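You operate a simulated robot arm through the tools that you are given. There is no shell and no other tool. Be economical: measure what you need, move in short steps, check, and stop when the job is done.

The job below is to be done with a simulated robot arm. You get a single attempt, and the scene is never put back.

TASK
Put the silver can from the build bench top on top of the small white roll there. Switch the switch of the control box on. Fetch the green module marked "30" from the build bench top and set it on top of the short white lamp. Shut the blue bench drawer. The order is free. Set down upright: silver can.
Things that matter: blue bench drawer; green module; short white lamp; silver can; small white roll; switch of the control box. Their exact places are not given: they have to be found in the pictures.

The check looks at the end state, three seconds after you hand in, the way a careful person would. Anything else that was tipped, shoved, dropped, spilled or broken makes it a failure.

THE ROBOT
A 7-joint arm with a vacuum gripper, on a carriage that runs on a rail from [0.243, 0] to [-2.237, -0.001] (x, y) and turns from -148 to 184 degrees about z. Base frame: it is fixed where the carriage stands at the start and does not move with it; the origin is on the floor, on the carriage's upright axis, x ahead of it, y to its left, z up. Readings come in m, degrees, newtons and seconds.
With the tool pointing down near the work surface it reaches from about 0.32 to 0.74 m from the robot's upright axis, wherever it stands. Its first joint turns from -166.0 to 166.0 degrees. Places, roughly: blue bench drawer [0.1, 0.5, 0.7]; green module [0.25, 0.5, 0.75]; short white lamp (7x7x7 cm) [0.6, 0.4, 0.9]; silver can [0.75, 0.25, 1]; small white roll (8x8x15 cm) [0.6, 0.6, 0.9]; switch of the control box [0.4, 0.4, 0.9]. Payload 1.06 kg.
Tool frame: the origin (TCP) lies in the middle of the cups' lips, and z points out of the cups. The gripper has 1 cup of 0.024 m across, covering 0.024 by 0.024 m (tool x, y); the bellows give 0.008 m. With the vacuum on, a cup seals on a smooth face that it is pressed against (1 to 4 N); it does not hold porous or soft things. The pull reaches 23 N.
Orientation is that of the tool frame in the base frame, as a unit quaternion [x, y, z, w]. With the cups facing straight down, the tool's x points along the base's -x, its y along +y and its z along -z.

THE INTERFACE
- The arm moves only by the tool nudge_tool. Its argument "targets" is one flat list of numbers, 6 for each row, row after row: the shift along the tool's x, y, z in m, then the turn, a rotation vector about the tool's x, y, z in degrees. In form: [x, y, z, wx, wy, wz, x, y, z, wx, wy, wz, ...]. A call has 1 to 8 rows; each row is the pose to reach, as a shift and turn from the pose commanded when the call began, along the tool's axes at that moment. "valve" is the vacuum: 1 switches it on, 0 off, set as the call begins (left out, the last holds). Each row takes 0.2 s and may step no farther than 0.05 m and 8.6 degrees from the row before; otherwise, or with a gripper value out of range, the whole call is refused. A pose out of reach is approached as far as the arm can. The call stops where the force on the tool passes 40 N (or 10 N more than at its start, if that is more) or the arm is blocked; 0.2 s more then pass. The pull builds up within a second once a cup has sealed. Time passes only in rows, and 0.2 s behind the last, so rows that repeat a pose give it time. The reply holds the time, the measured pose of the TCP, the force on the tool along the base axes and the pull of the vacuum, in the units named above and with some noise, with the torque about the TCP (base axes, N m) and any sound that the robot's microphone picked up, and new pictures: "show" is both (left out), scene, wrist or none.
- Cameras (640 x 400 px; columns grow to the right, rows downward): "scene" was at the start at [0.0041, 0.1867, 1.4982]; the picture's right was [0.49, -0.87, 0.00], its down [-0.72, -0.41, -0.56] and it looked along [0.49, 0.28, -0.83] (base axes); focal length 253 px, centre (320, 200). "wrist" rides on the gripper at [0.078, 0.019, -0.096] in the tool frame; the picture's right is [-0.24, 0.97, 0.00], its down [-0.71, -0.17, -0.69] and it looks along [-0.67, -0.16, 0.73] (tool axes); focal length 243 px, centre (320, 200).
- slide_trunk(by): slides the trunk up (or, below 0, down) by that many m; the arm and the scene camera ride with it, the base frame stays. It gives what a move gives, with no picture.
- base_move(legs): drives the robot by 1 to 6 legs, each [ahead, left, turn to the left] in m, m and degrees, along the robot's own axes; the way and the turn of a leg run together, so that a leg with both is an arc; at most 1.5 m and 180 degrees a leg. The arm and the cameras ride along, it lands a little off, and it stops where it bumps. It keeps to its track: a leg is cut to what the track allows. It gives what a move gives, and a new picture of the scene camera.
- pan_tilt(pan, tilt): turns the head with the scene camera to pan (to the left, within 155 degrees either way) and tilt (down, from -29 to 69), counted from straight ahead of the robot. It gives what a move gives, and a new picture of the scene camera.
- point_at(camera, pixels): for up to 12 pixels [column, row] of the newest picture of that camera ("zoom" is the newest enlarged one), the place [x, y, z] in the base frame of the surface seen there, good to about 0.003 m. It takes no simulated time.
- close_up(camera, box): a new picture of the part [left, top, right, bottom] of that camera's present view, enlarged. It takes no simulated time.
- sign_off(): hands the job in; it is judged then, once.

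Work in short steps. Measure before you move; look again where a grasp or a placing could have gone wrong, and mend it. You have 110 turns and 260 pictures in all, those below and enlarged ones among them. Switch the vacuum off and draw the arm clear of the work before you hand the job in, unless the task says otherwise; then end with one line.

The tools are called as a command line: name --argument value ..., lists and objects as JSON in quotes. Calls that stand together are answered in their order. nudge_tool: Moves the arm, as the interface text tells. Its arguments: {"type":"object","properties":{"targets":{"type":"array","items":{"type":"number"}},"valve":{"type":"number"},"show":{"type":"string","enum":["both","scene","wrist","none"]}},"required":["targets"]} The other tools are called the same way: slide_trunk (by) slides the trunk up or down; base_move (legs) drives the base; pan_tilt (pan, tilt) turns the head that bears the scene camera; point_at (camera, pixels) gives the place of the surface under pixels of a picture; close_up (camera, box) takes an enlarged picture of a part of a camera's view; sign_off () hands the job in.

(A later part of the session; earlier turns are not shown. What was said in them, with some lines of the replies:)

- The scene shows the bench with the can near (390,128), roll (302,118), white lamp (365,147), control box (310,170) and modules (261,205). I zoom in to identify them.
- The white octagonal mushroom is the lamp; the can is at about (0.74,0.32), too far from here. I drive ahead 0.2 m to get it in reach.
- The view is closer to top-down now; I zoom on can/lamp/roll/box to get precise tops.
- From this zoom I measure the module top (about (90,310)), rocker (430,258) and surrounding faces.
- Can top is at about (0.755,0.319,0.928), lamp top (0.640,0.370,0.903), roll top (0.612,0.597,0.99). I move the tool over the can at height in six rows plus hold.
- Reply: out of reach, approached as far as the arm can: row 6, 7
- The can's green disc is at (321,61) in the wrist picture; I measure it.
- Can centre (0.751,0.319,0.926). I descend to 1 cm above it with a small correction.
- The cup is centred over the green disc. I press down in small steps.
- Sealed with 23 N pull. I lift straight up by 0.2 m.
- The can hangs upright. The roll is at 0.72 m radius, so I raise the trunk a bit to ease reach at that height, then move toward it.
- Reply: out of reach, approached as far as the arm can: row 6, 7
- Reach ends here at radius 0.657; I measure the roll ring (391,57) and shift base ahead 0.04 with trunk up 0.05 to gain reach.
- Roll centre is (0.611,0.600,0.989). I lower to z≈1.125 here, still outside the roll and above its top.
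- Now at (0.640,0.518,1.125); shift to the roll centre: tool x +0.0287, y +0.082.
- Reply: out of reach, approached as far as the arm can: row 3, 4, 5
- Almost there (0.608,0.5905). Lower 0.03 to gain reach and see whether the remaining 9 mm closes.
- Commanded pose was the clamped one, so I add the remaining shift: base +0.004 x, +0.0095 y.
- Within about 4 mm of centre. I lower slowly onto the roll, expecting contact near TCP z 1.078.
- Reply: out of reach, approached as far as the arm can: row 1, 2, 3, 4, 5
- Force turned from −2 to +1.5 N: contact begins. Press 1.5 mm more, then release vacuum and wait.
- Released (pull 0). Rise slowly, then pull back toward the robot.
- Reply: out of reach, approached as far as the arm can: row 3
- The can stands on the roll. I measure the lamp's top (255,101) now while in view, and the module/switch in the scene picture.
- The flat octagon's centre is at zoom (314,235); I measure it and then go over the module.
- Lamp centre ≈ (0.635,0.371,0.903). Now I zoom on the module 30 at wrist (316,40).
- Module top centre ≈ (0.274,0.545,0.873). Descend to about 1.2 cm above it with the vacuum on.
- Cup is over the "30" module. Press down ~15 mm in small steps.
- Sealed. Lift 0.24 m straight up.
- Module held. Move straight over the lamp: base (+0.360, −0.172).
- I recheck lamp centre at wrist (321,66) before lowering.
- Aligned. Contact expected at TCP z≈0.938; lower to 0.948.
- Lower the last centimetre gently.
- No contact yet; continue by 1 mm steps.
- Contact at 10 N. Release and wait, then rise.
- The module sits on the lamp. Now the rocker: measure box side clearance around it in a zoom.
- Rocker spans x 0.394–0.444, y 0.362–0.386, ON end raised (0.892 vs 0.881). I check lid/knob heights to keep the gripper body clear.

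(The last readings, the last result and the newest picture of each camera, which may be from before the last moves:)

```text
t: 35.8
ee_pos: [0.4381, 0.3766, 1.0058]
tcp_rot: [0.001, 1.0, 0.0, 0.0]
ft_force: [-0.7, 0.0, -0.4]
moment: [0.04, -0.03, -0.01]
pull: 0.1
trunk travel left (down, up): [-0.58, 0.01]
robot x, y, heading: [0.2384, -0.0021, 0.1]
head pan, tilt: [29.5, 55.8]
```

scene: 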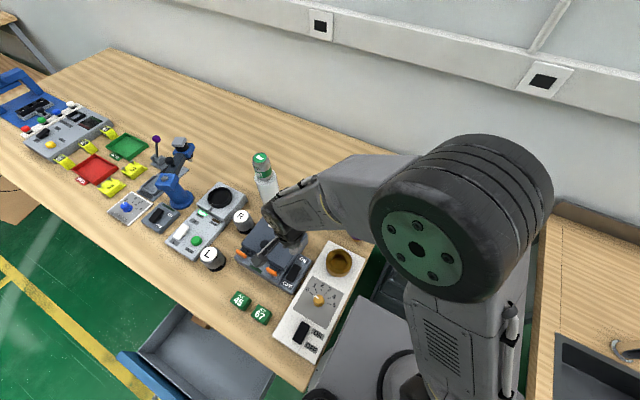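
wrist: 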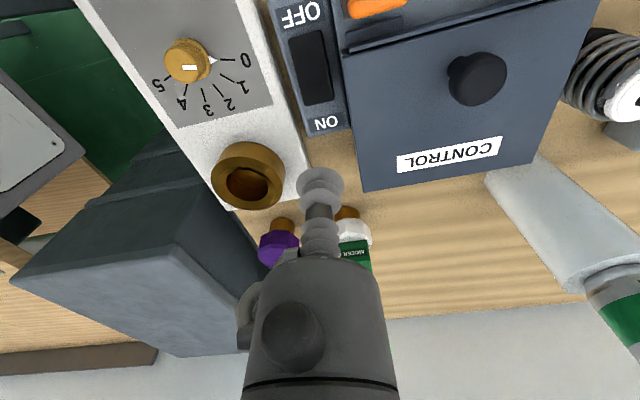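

Everything under the gripper body is low enough. Descend to just above the ON end at (0.439,0.372).

nudge_tool --targets '[-0.001, -0.0045, 0.04, 0, 0, 0, -0.001, -0.0045, 0.08, 0, 0, 0, -0.001, -0.0045, 0.106, 0, 0, 0, -0.001, -0.0045, 0.106, 0, 0, 0]' --show "wrist"

```text
t: 36.8
ee_pos: [0.4388, 0.3677, 0.8999]
tcp_rot: [0.001, 1.0, 0.0, 0.0]
ft_force: [0.0, 0.0, 0.1]
moment: [0.01, -0.01, 0.05]
pull: 0.1
trunk travel left (down, up): [-0.58, 0.01]
robot x, y, heading: [0.2372, 0.0023, -0.1]
head pan, tilt: [29.5, 55.8]
```

wrist: 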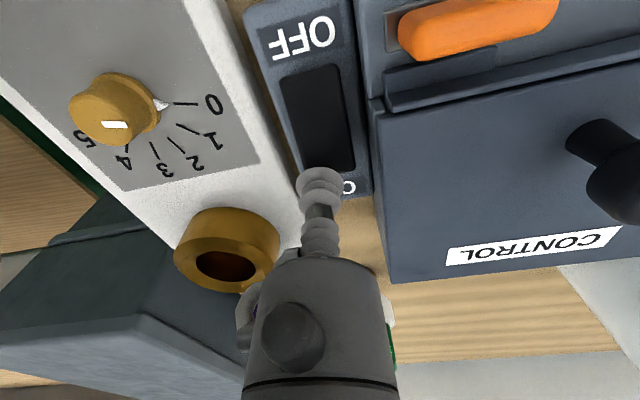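

Cup is over the ON end. Shift +3 mm in y and press down stepwise.

nudge_tool --targets '[0, 0.003, 0.004, 0, 0, 0, 0, 0.003, 0.008, 0, 0, 0, 0, 0.003, 0.012, 0, 0, 0, 0, 0.003, 0.016, 0, 0, 0, 0, 0.003, 0.019, 0, 0, 0, 0, 0.003, 0.019, 0, 0, 0]' --show "wrist"

```text
t: 38.2
ee_pos: [0.441, 0.3705, 0.8814]
tcp_rot: [0.001, 1.0, 0.0, 0.0]
ft_force: [2.0, -0.6, 2.8]
moment: [-0.01, 0.04, -0.03]
pull: 0.0
trunk travel left (down, up): [-0.58, 0.01]
robot x, y, heading: [0.2392, 0.0003, -0.0]
head pan, tilt: [29.5, 55.8]
```

wrist: 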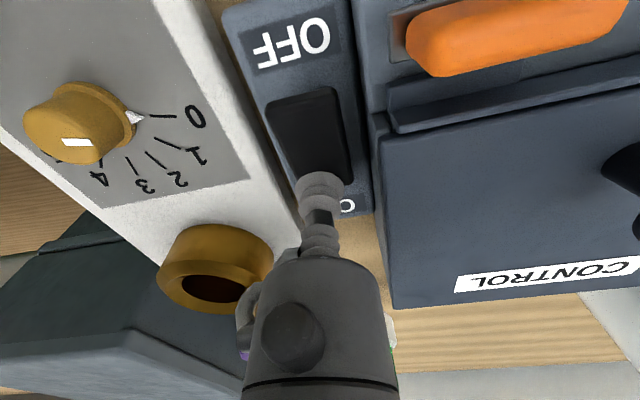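

The OFF end now looks raised. Press 3 mm more to seat it, then rise and look.

nudge_tool --targets '[0, 0, 0.002, 0, 0, 0, 0, 0, 0.003, 0, 0, 0, 0, 0, 0.003, 0, 0, 0]' --show "none"

nudge_tool --targets '[0, 0, -0.03, 0, 0, 0, 0, 0, -0.07, 0, 0, 0, 0, 0, -0.11, 0, 0, 0, 0, -0.04, -0.14, 0, 0, 0, 0, -0.08, -0.16, 0, 0, 0]'

close_up --camera "scene" --box '[270, 245, 334, 285]'

point_at --camera "zoom" --pixels '[[275, 212], [262, 235], [238, 280], [190, 330], [220, 360]]'

```text
t: 39.0
ee_pos: [0.4409, 0.3717, 0.878]
tcp_rot: [0.001, 1.0, 0.001, 0.0]
ft_force: [2.5, -0.5, 4.8]
moment: [0.01, 0.1, -0.04]
pull: 0.0
trunk travel left (down, up): [-0.58, 0.01]
robot x, y, heading: [0.2398, 0.0012, -0.3]
head pan, tilt: [29.5, 55.8]
```

```text
t: 40.2
ee_pos: [0.4392, 0.29, 1.038]
tcp_rot: [0.001, 1.0, 0.0, 0.0]
ft_force: [-0.2, -0.1, 0.0]
moment: [0.01, -0.03, 0.01]
pull: 0.2
trunk travel left (down, up): [-0.58, 0.01]
robot x, y, heading: [0.2371, -0.0004, 0.2]
head pan, tilt: [29.5, 55.8]
```

scene: 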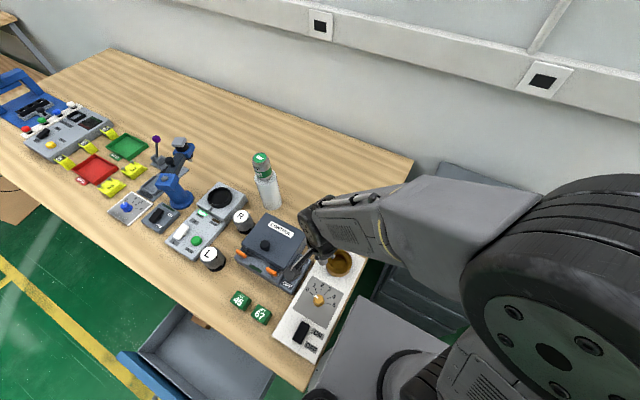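
wrist: 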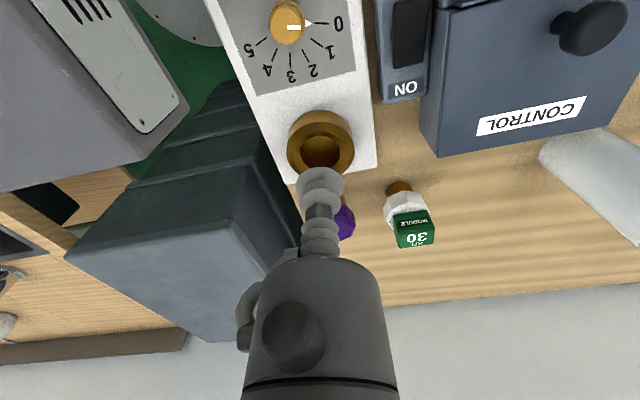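

```text
10.00 times, centred on (302, 265) of scene
```

zoom: 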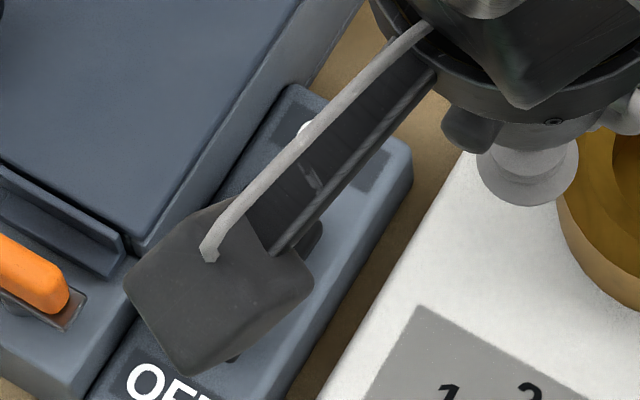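

```text
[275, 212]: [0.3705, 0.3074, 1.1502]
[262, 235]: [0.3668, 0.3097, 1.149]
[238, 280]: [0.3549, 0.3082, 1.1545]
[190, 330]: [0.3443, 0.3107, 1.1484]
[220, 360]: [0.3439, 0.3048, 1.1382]
```

The camera arm hides it in the scene view; use the wrist picture's rocker near (408,30).

point_at --camera "wrist" --pixels '[[407, 62], [408, 45], [408, 20], [409, 4], [405, 88]]'

close_up --camera "wrist" --box '[360, 0, 456, 110]'

```text
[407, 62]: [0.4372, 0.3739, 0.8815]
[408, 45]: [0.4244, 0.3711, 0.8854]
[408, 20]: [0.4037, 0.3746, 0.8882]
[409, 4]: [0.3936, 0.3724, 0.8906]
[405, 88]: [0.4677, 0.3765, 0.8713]
```

```text
3.64 times, centred on (408, 55) of wrist
```

zoom: 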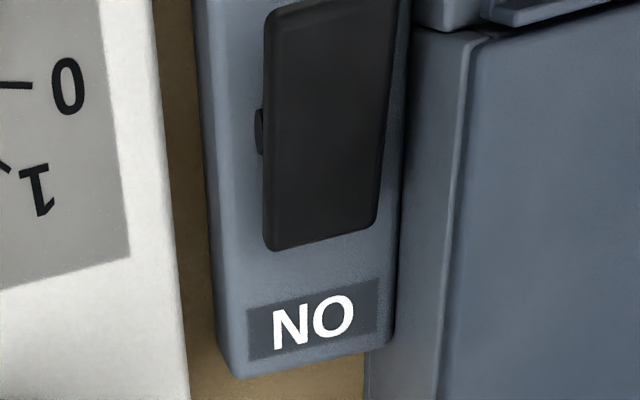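

Switch is ON (ON end now lower at 0.8815 vs 0.8906). Next the drawer: drive back 0.74 m and look.

base_move --legs '[[-0.74, 0, 0]]'

pan_tilt --pan 38 --tilt 45

```text
t: 44.2
ee_pos: [-0.2985, 0.2886, 1.0374]
tcp_rot: [0.005, 1.0, 0.0, 0.0]
ft_force: [-0.5, -0.1, -0.5]
moment: [0.0, -0.01, -0.01]
pull: 0.1
trunk travel left (down, up): [-0.58, 0.01]
robot x, y, heading: [-0.4995, 0.0011, -0.8]
head pan, tilt: [29.5, 55.8]
```

scene: 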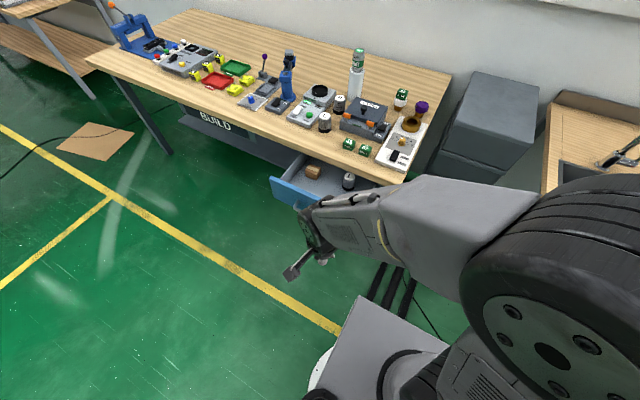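

```text
t: 44.9
ee_pos: [-0.2985, 0.2898, 1.0379]
tcp_rot: [0.005, 1.0, 0.001, 0.0]
ft_force: [0.2, -0.7, -0.2]
moment: [0.02, 0.01, 0.0]
pull: 0.0
trunk travel left (down, up): [-0.58, 0.01]
robot x, y, heading: [-0.502, -0.004, -0.6]
head pan, tilt: [38.0, 45.0]
```

scene: 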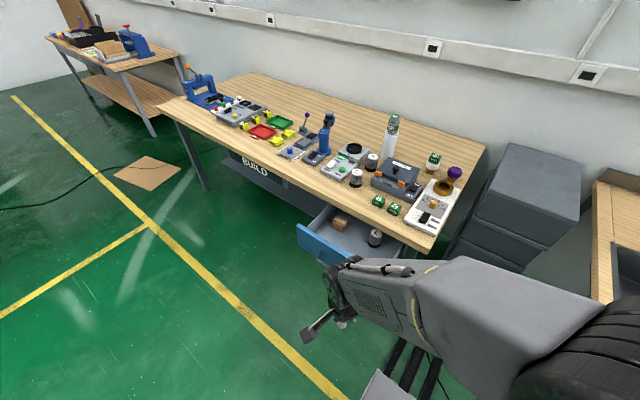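

The arm hides the drawer in the scene view; move the tool left and back, and use the wrist camera that looks forward-down.

nudge_tool --targets '[0.01, 0.045, 0, 0, 0, 0, 0.02, 0.09, 0, 0, 0, 0, 0.03, 0.135, 0, 0, 0, 0, 0.04, 0.18, 0, 0, 0, 0, 0.05, 0.21, 0, 0, 0, 0]'

```text
t: 46.1
ee_pos: [-0.3448, 0.4996, 1.0371]
tcp_rot: [0.005, 1.0, -0.002, -0.001]
ft_force: [-1.0, 0.6, 0.0]
moment: [0.01, 0.04, 0.0]
pull: 0.1
trunk travel left (down, up): [-0.58, 0.01]
robot x, y, heading: [-0.4989, 0.0015, -0.5]
head pan, tilt: [38.0, 45.0]
```

scene: 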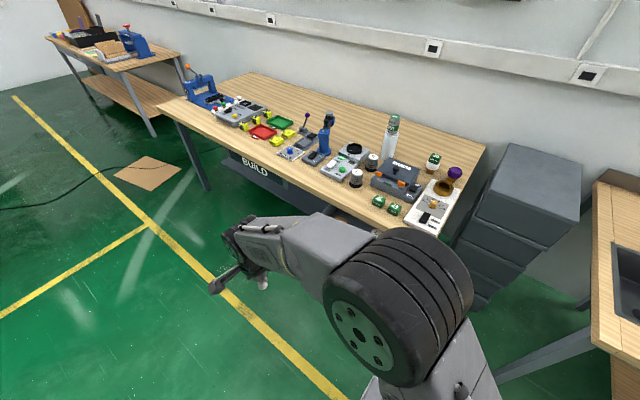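
wrist: 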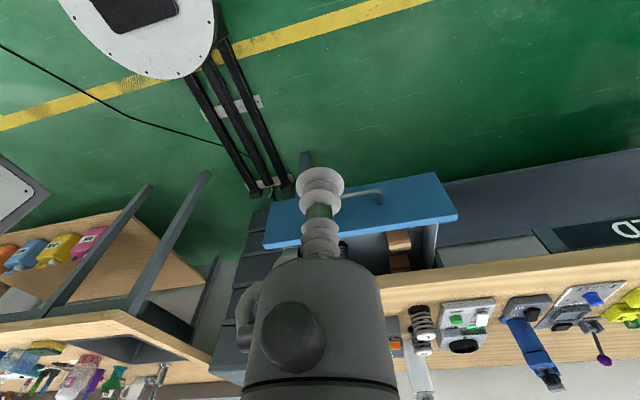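

The blue front is seen in the wrist picture with the handle at (345–383,195). Measure it and the table edge.

point_at --camera "wrist" --pixels '[[285, 225], [275, 240], [285, 206], [400, 205], [430, 182], [448, 212], [380, 200], [362, 191], [450, 280], [450, 266], [490, 250], [500, 175]]'

close_up --camera "wrist" --box '[240, 140, 480, 290]'

```text
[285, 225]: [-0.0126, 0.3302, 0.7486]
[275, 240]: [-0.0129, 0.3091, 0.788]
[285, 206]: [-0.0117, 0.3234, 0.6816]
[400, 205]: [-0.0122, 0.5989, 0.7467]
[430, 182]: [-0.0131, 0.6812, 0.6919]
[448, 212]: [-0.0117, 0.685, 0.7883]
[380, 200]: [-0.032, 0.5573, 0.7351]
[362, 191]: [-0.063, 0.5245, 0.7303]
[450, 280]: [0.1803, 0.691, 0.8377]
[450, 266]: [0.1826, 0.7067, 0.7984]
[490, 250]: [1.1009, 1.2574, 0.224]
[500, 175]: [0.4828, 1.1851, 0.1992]
```

```text
2.67 times, centred on (360, 215) of wrist
```

zoom: 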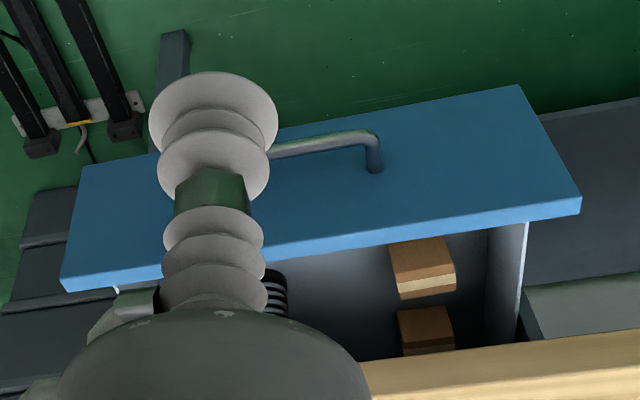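

Front panel is at x=−0.012, y≈0.29–0.70, z 0.66–0.79, handle z 0.73 protruding 5 cm; table edge x 0.18. I rotate the tool to point along +x (about tool y by −90°), first 68°.

nudge_tool --targets '[0, 0, 0, 0, -8.5, 0, 0, 0, 0, 0, -17, 0, 0, 0, 0, 0, -25.5, 0, 0, 0, 0, 0, -34, 0, 0, 0, 0, 0, -42.5, 0, 0, 0, 0, 0, -51, 0, 0, 0, 0, 0, -59.5, 0, 0, 0, 0, 0, -68, 0]'

```text
t: 48.1
ee_pos: [-0.291, 0.4885, 1.0459]
tcp_rot: [0.057, 0.829, -0.027, 0.556]
ft_force: [-0.9, 0.6, -0.7]
moment: [0.02, -0.03, -0.04]
pull: 0.0
trunk travel left (down, up): [-0.58, 0.01]
robot x, y, heading: [-0.4995, 0.001, -0.6]
head pan, tilt: [38.0, 45.0]
stopped in row 8: the arm was blocked; the commanded pose is now the measured one
```

scene: 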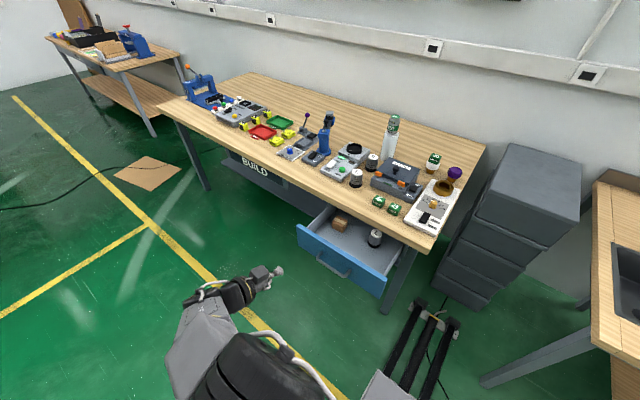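
wrist: 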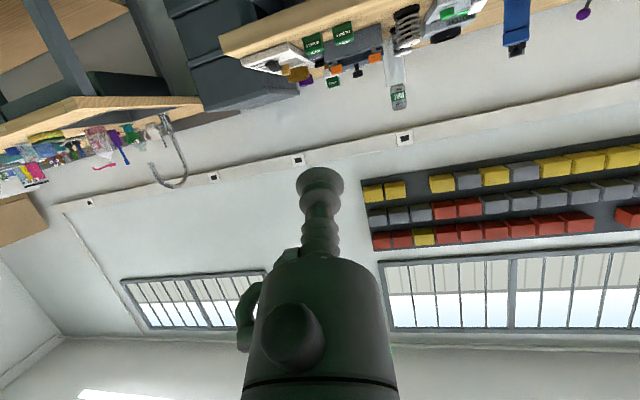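

The arm was blocked at 22° below horizontal (folded close). I lower the trunk 0.28 m, then extend forward and straighten.

slide_trunk --by -0.28

nudge_tool --targets '[-0.017, 0.005, 0.04, 0, 0, 0, -0.034, 0.01, 0.08, 0, 0, 0, -0.05, 0.015, 0.12, 0, 0, 0]'

```text
t: 51.0
ee_pos: [-0.2918, 0.4891, 0.7665]
tcp_rot: [0.055, 0.829, -0.025, 0.556]
ft_force: [0.1, 0.9, -0.4]
moment: [0.02, 0.03, 0.01]
pull: 0.0
trunk travel left (down, up): [-0.3, 0.29]
robot x, y, heading: [-0.5008, 0.0009, -0.3]
head pan, tilt: [38.0, 45.0]
```

```text
t: 51.8
ee_pos: [-0.1621, 0.489, 0.7674]
tcp_rot: [0.055, 0.83, -0.025, 0.555]
ft_force: [0.8, 0.0, 0.0]
moment: [-0.01, 0.03, 0.01]
pull: 0.0
trunk travel left (down, up): [-0.3, 0.29]
robot x, y, heading: [-0.5016, -0.0019, -0.6]
head pan, tilt: [38.0, 45.0]
```

scene: 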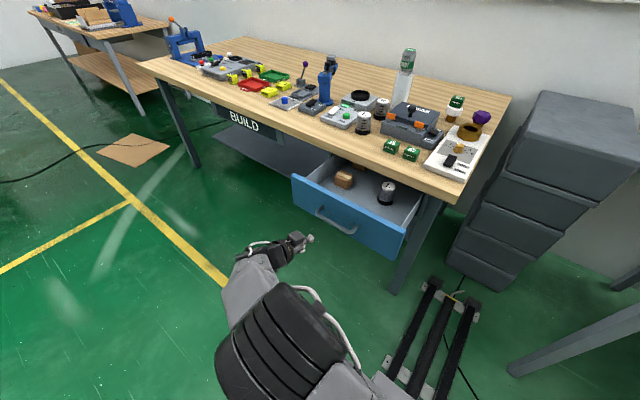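
wrist: 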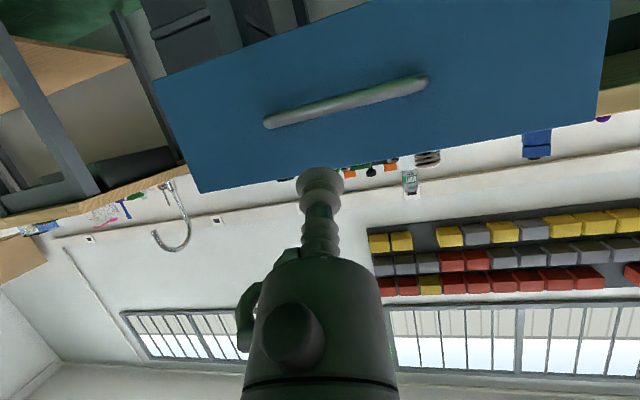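

Extended fine. Now straighten remaining 22° (tool y) and ~6° yaw (tool x).

nudge_tool --targets '[0, 0, 0, -2, -7.3, 0, 0, 0, 0, -4, -14.6, 0, 0, 0, 0, -6, -22, 0, 0, 0, 0, -6, -22, 0]'

```text
t: 52.8
ee_pos: [-0.1625, 0.4889, 0.7682]
tcp_rot: [0.02, 0.707, 0.008, 0.706]
ft_force: [-0.5, 0.5, 0.0]
moment: [-0.02, 0.02, 0.01]
pull: 0.0
trunk travel left (down, up): [-0.3, 0.29]
robot x, y, heading: [-0.5, -0.0, -0.5]
head pan, tilt: [38.0, 45.0]
```

scene: 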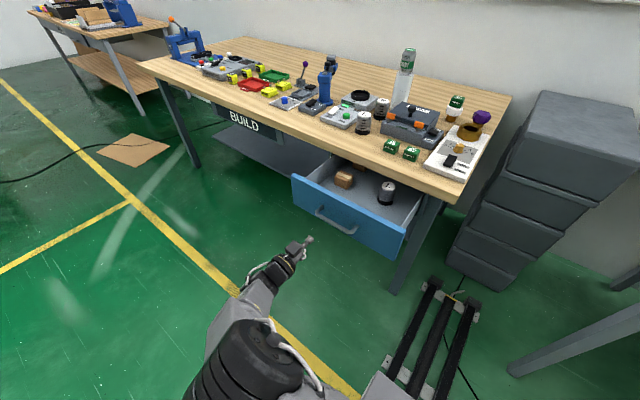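
wrist: 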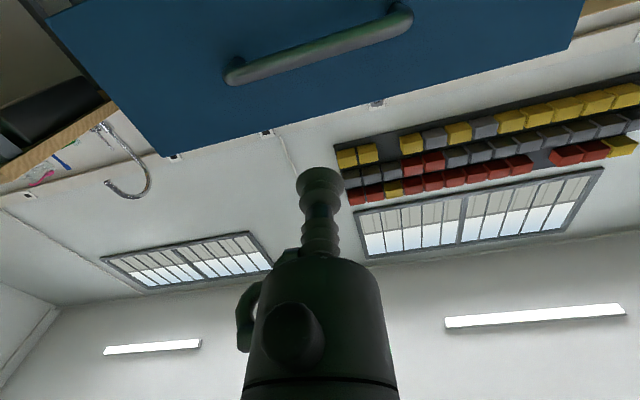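

Tool is horizontal at z 0.768, y 0.489, pointing +x. Approach to ~2 cm from the panel.

nudge_tool --targets '[0, 0, 0.04, 0, 0, 0, 0, 0, 0.08, 0, 0, 0, 0, 0, 0.115, 0, 0, 0, 0, 0, 0.13, 0, 0, 0, 0, 0, 0.13, 0, 0, 0]'

```text
t: 54.0
ee_pos: [-0.0307, 0.488, 0.767]
tcp_rot: [0.02, 0.708, 0.008, 0.706]
ft_force: [-0.1, -0.1, 0.5]
moment: [-0.05, 0.0, 0.0]
pull: 0.1
trunk travel left (down, up): [-0.3, 0.29]
robot x, y, heading: [-0.4962, -0.0046, -0.7]
head pan, tilt: [38.0, 45.0]
```

scene: 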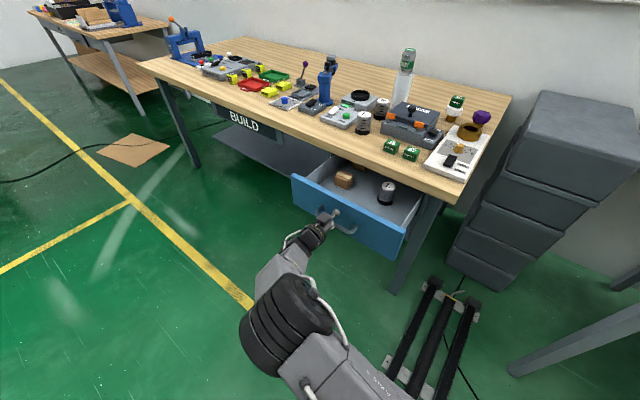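
wrist: 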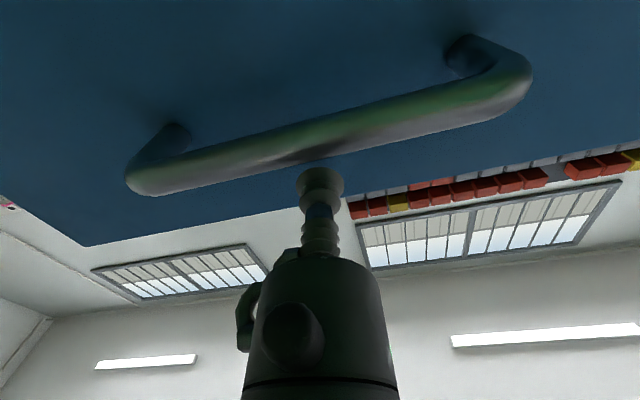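

Cup passes above the handle. Push slowly, 12 mm a row.

nudge_tool --targets '[0, 0, 0.01, 0, 0, 0, 0, 0, 0.018, 0, 0, 0, 0, 0, 0.028, 0, 0, 0, 0, 0, 0.038, 0, 0, 0, 0, 0, 0.05, 0, 0, 0, 0, 0, 0.062, 0, 0, 0, 0, 0, 0.074, 0, 0, 0, 0, 0, 0.086, 0, 0, 0]'

```text
t: 55.8
ee_pos: [0.0549, 0.4859, 0.7656]
tcp_rot: [0.02, 0.708, 0.008, 0.706]
ft_force: [-0.5, -0.1, 0.2]
moment: [0.01, -0.02, -0.03]
pull: 0.0
trunk travel left (down, up): [-0.3, 0.29]
robot x, y, heading: [-0.5019, -0.0019, -0.5]
head pan, tilt: [38.0, 45.0]
```

scene: 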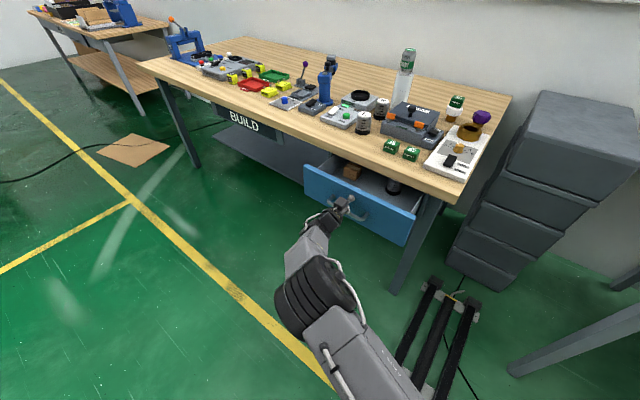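
wrist: 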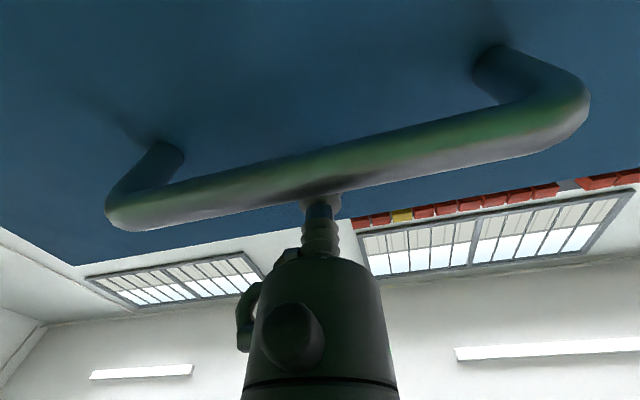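

The drawer is moving with little force. Continue.

nudge_tool --targets '[0, 0, 0.012, 0, 0, 0, 0, 0, 0.024, 0, 0, 0, 0, 0, 0.036, 0, 0, 0, 0, 0, 0.048, 0, 0, 0, 0, 0, 0.06, 0, 0, 0, 0, 0, 0.072, 0, 0, 0, 0, 0, 0.084, 0, 0, 0, 0, 0, 0.096, 0, 0, 0]'

```text
t: 57.6
ee_pos: [0.1499, 0.4832, 0.7654]
tcp_rot: [0.02, 0.708, 0.009, 0.706]
ft_force: [0.0, 0.5, 1.0]
moment: [0.0, 0.0, -0.02]
pull: 0.1
trunk travel left (down, up): [-0.3, 0.29]
robot x, y, heading: [-0.4996, -0.0017, -0.6]
head pan, tilt: [38.0, 45.0]
```

scene: 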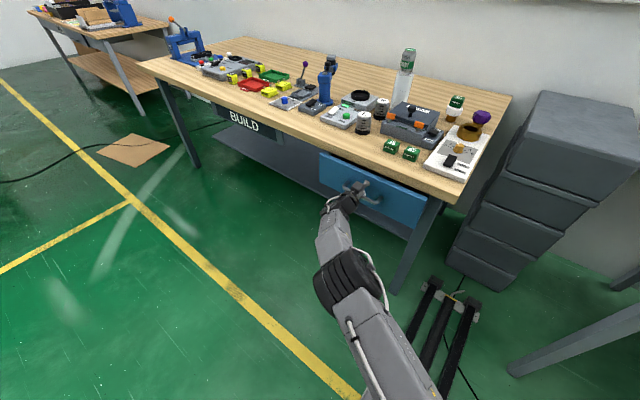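
wrist: 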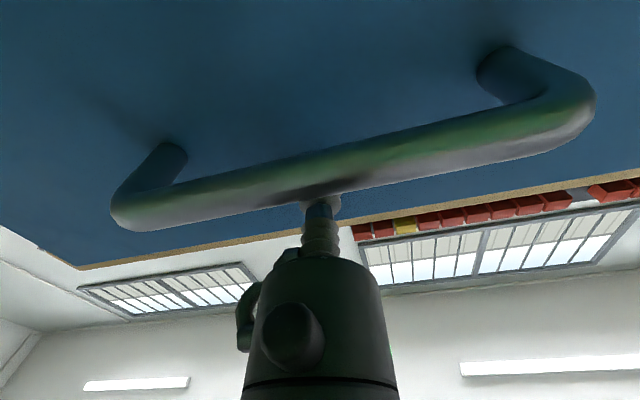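

Still free. Continue with 8 mm steps until it resists.

nudge_tool --targets '[0, 0, 0.008, 0, 0, 0, 0, 0, 0.016, 0, 0, 0, 0, 0, 0.024, 0, 0, 0, 0, 0, 0.032, 0, 0, 0, 0, 0, 0.04, 0, 0, 0, 0, 0, 0.048, 0, 0, 0]'

```text
t: 59.0
ee_pos: [0.1962, 0.4825, 0.7663]
tcp_rot: [0.02, 0.708, 0.008, 0.706]
ft_force: [-6.1, -0.5, -2.1]
moment: [0.04, -0.04, 0.02]
pull: 0.1
trunk travel left (down, up): [-0.3, 0.29]
robot x, y, heading: [-0.502, -0.0008, -0.8]
head pan, tilt: [38.0, 45.0]
```

scene: 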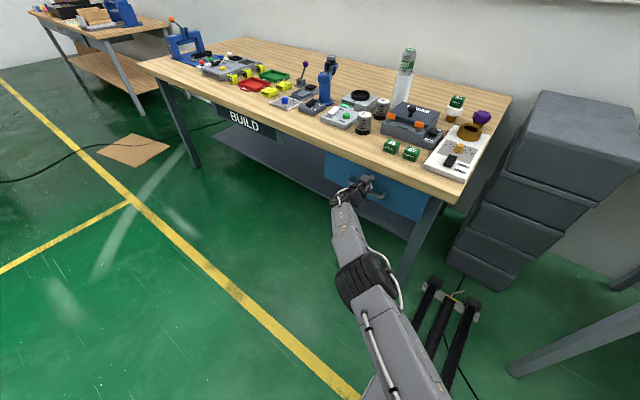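
wrist: 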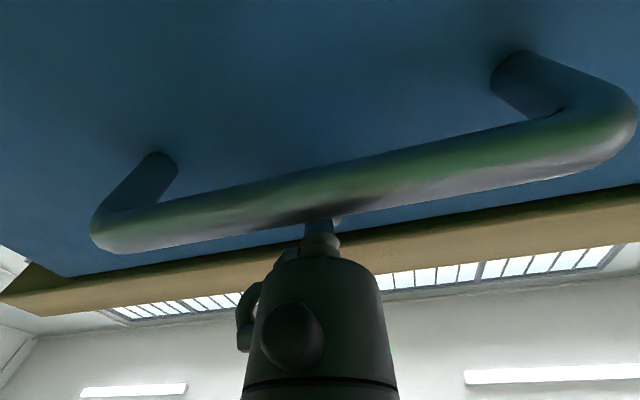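

Resistance of 6 N appears at x≈0.20. Push 6 mm more to see whether it's the stop.

nudge_tool --targets '[0, 0, 0.003, 0, 0, 0, 0, 0, 0.006, 0, 0, 0, 0, 0, 0.006, 0, 0, 0]' --show "none"

```text
t: 59.6
ee_pos: [0.1967, 0.4847, 0.7656]
tcp_rot: [0.02, 0.708, 0.01, 0.705]
ft_force: [-12.9, -2.5, 1.8]
moment: [0.05, 0.03, 0.06]
pull: 0.0
trunk travel left (down, up): [-0.3, 0.29]
robot x, y, heading: [-0.502, -0.0026, -0.6]
head pan, tilt: [38.0, 45.0]
stopped in row 3: the force on the tool passed its limit at 44 N (the readings are from after the stop); the commanded pose is now the measured one
```

Hard stop reached (44 N, no movement): drawer shut. Retract and look.

nudge_tool --targets '[0, 0, -0.02, 0, 0, 0, 0, 0, -0.06, 0, 0, 0, 0, 0, -0.1, 0, 0, 0, 0, 0, -0.15, 0, 0, 0, 0, 0, -0.2, 0, 0, 0, 0, 0, -0.25, 0, 0, 0, 0, 0, -0.3, 0, 0, 0, 0, 0, -0.34, 0, 0, 0]'

close_up --camera "scene" --box '[260, 30, 520, 240]'

point_at --camera "scene" --pixels '[[340, 170], [410, 200], [405, 180], [280, 148], [405, 60], [455, 101], [456, 118], [430, 135]]'

```text
t: 61.4
ee_pos: [-0.1449, 0.4885, 0.7668]
tcp_rot: [0.02, 0.709, 0.009, 0.705]
ft_force: [-0.3, 0.7, 0.0]
moment: [-0.01, -0.01, 0.01]
pull: 0.1
trunk travel left (down, up): [-0.3, 0.29]
robot x, y, heading: [-0.5043, 0.0006, -0.4]
head pan, tilt: [38.0, 45.0]
```

scene: 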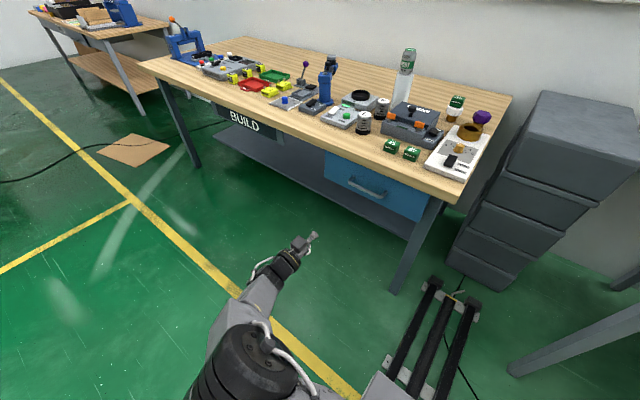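
wrist: 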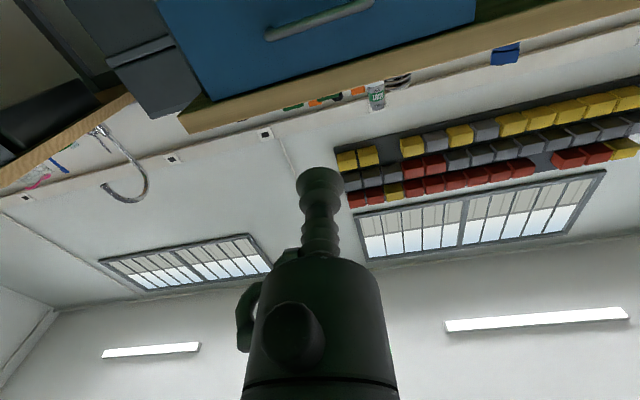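

```text
1.90 times, centred on (390, 135) of scene
```

zoom: 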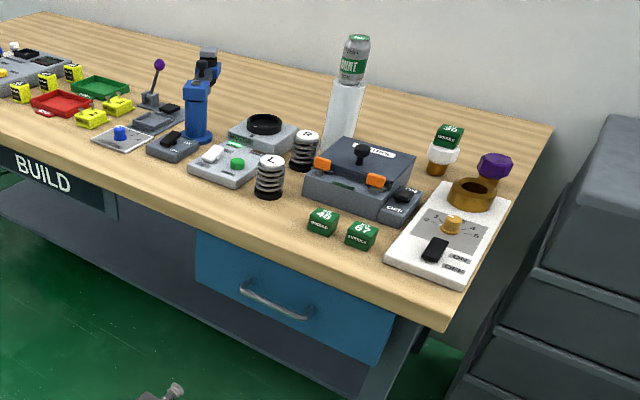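

```text
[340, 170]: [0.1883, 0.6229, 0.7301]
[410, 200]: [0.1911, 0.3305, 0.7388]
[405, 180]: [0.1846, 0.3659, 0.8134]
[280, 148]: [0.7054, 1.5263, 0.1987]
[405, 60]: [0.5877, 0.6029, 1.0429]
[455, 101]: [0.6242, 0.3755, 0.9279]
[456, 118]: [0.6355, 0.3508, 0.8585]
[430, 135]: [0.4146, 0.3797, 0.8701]
```

The drawer front sits at x≈0.19, just under the bench edge. The can is upright on the roll, the module is on the lamp, the switch is on, the vacuum is off and the arm is clear, so I hand in.

sign_off

```text
The job is handed in.
```

All four parts are done and handed in: the silver can stands upright on the small white roll, and the control box switch is on. The green "30" module sits on the short white lamp, and the blue drawer is shut against its stop.
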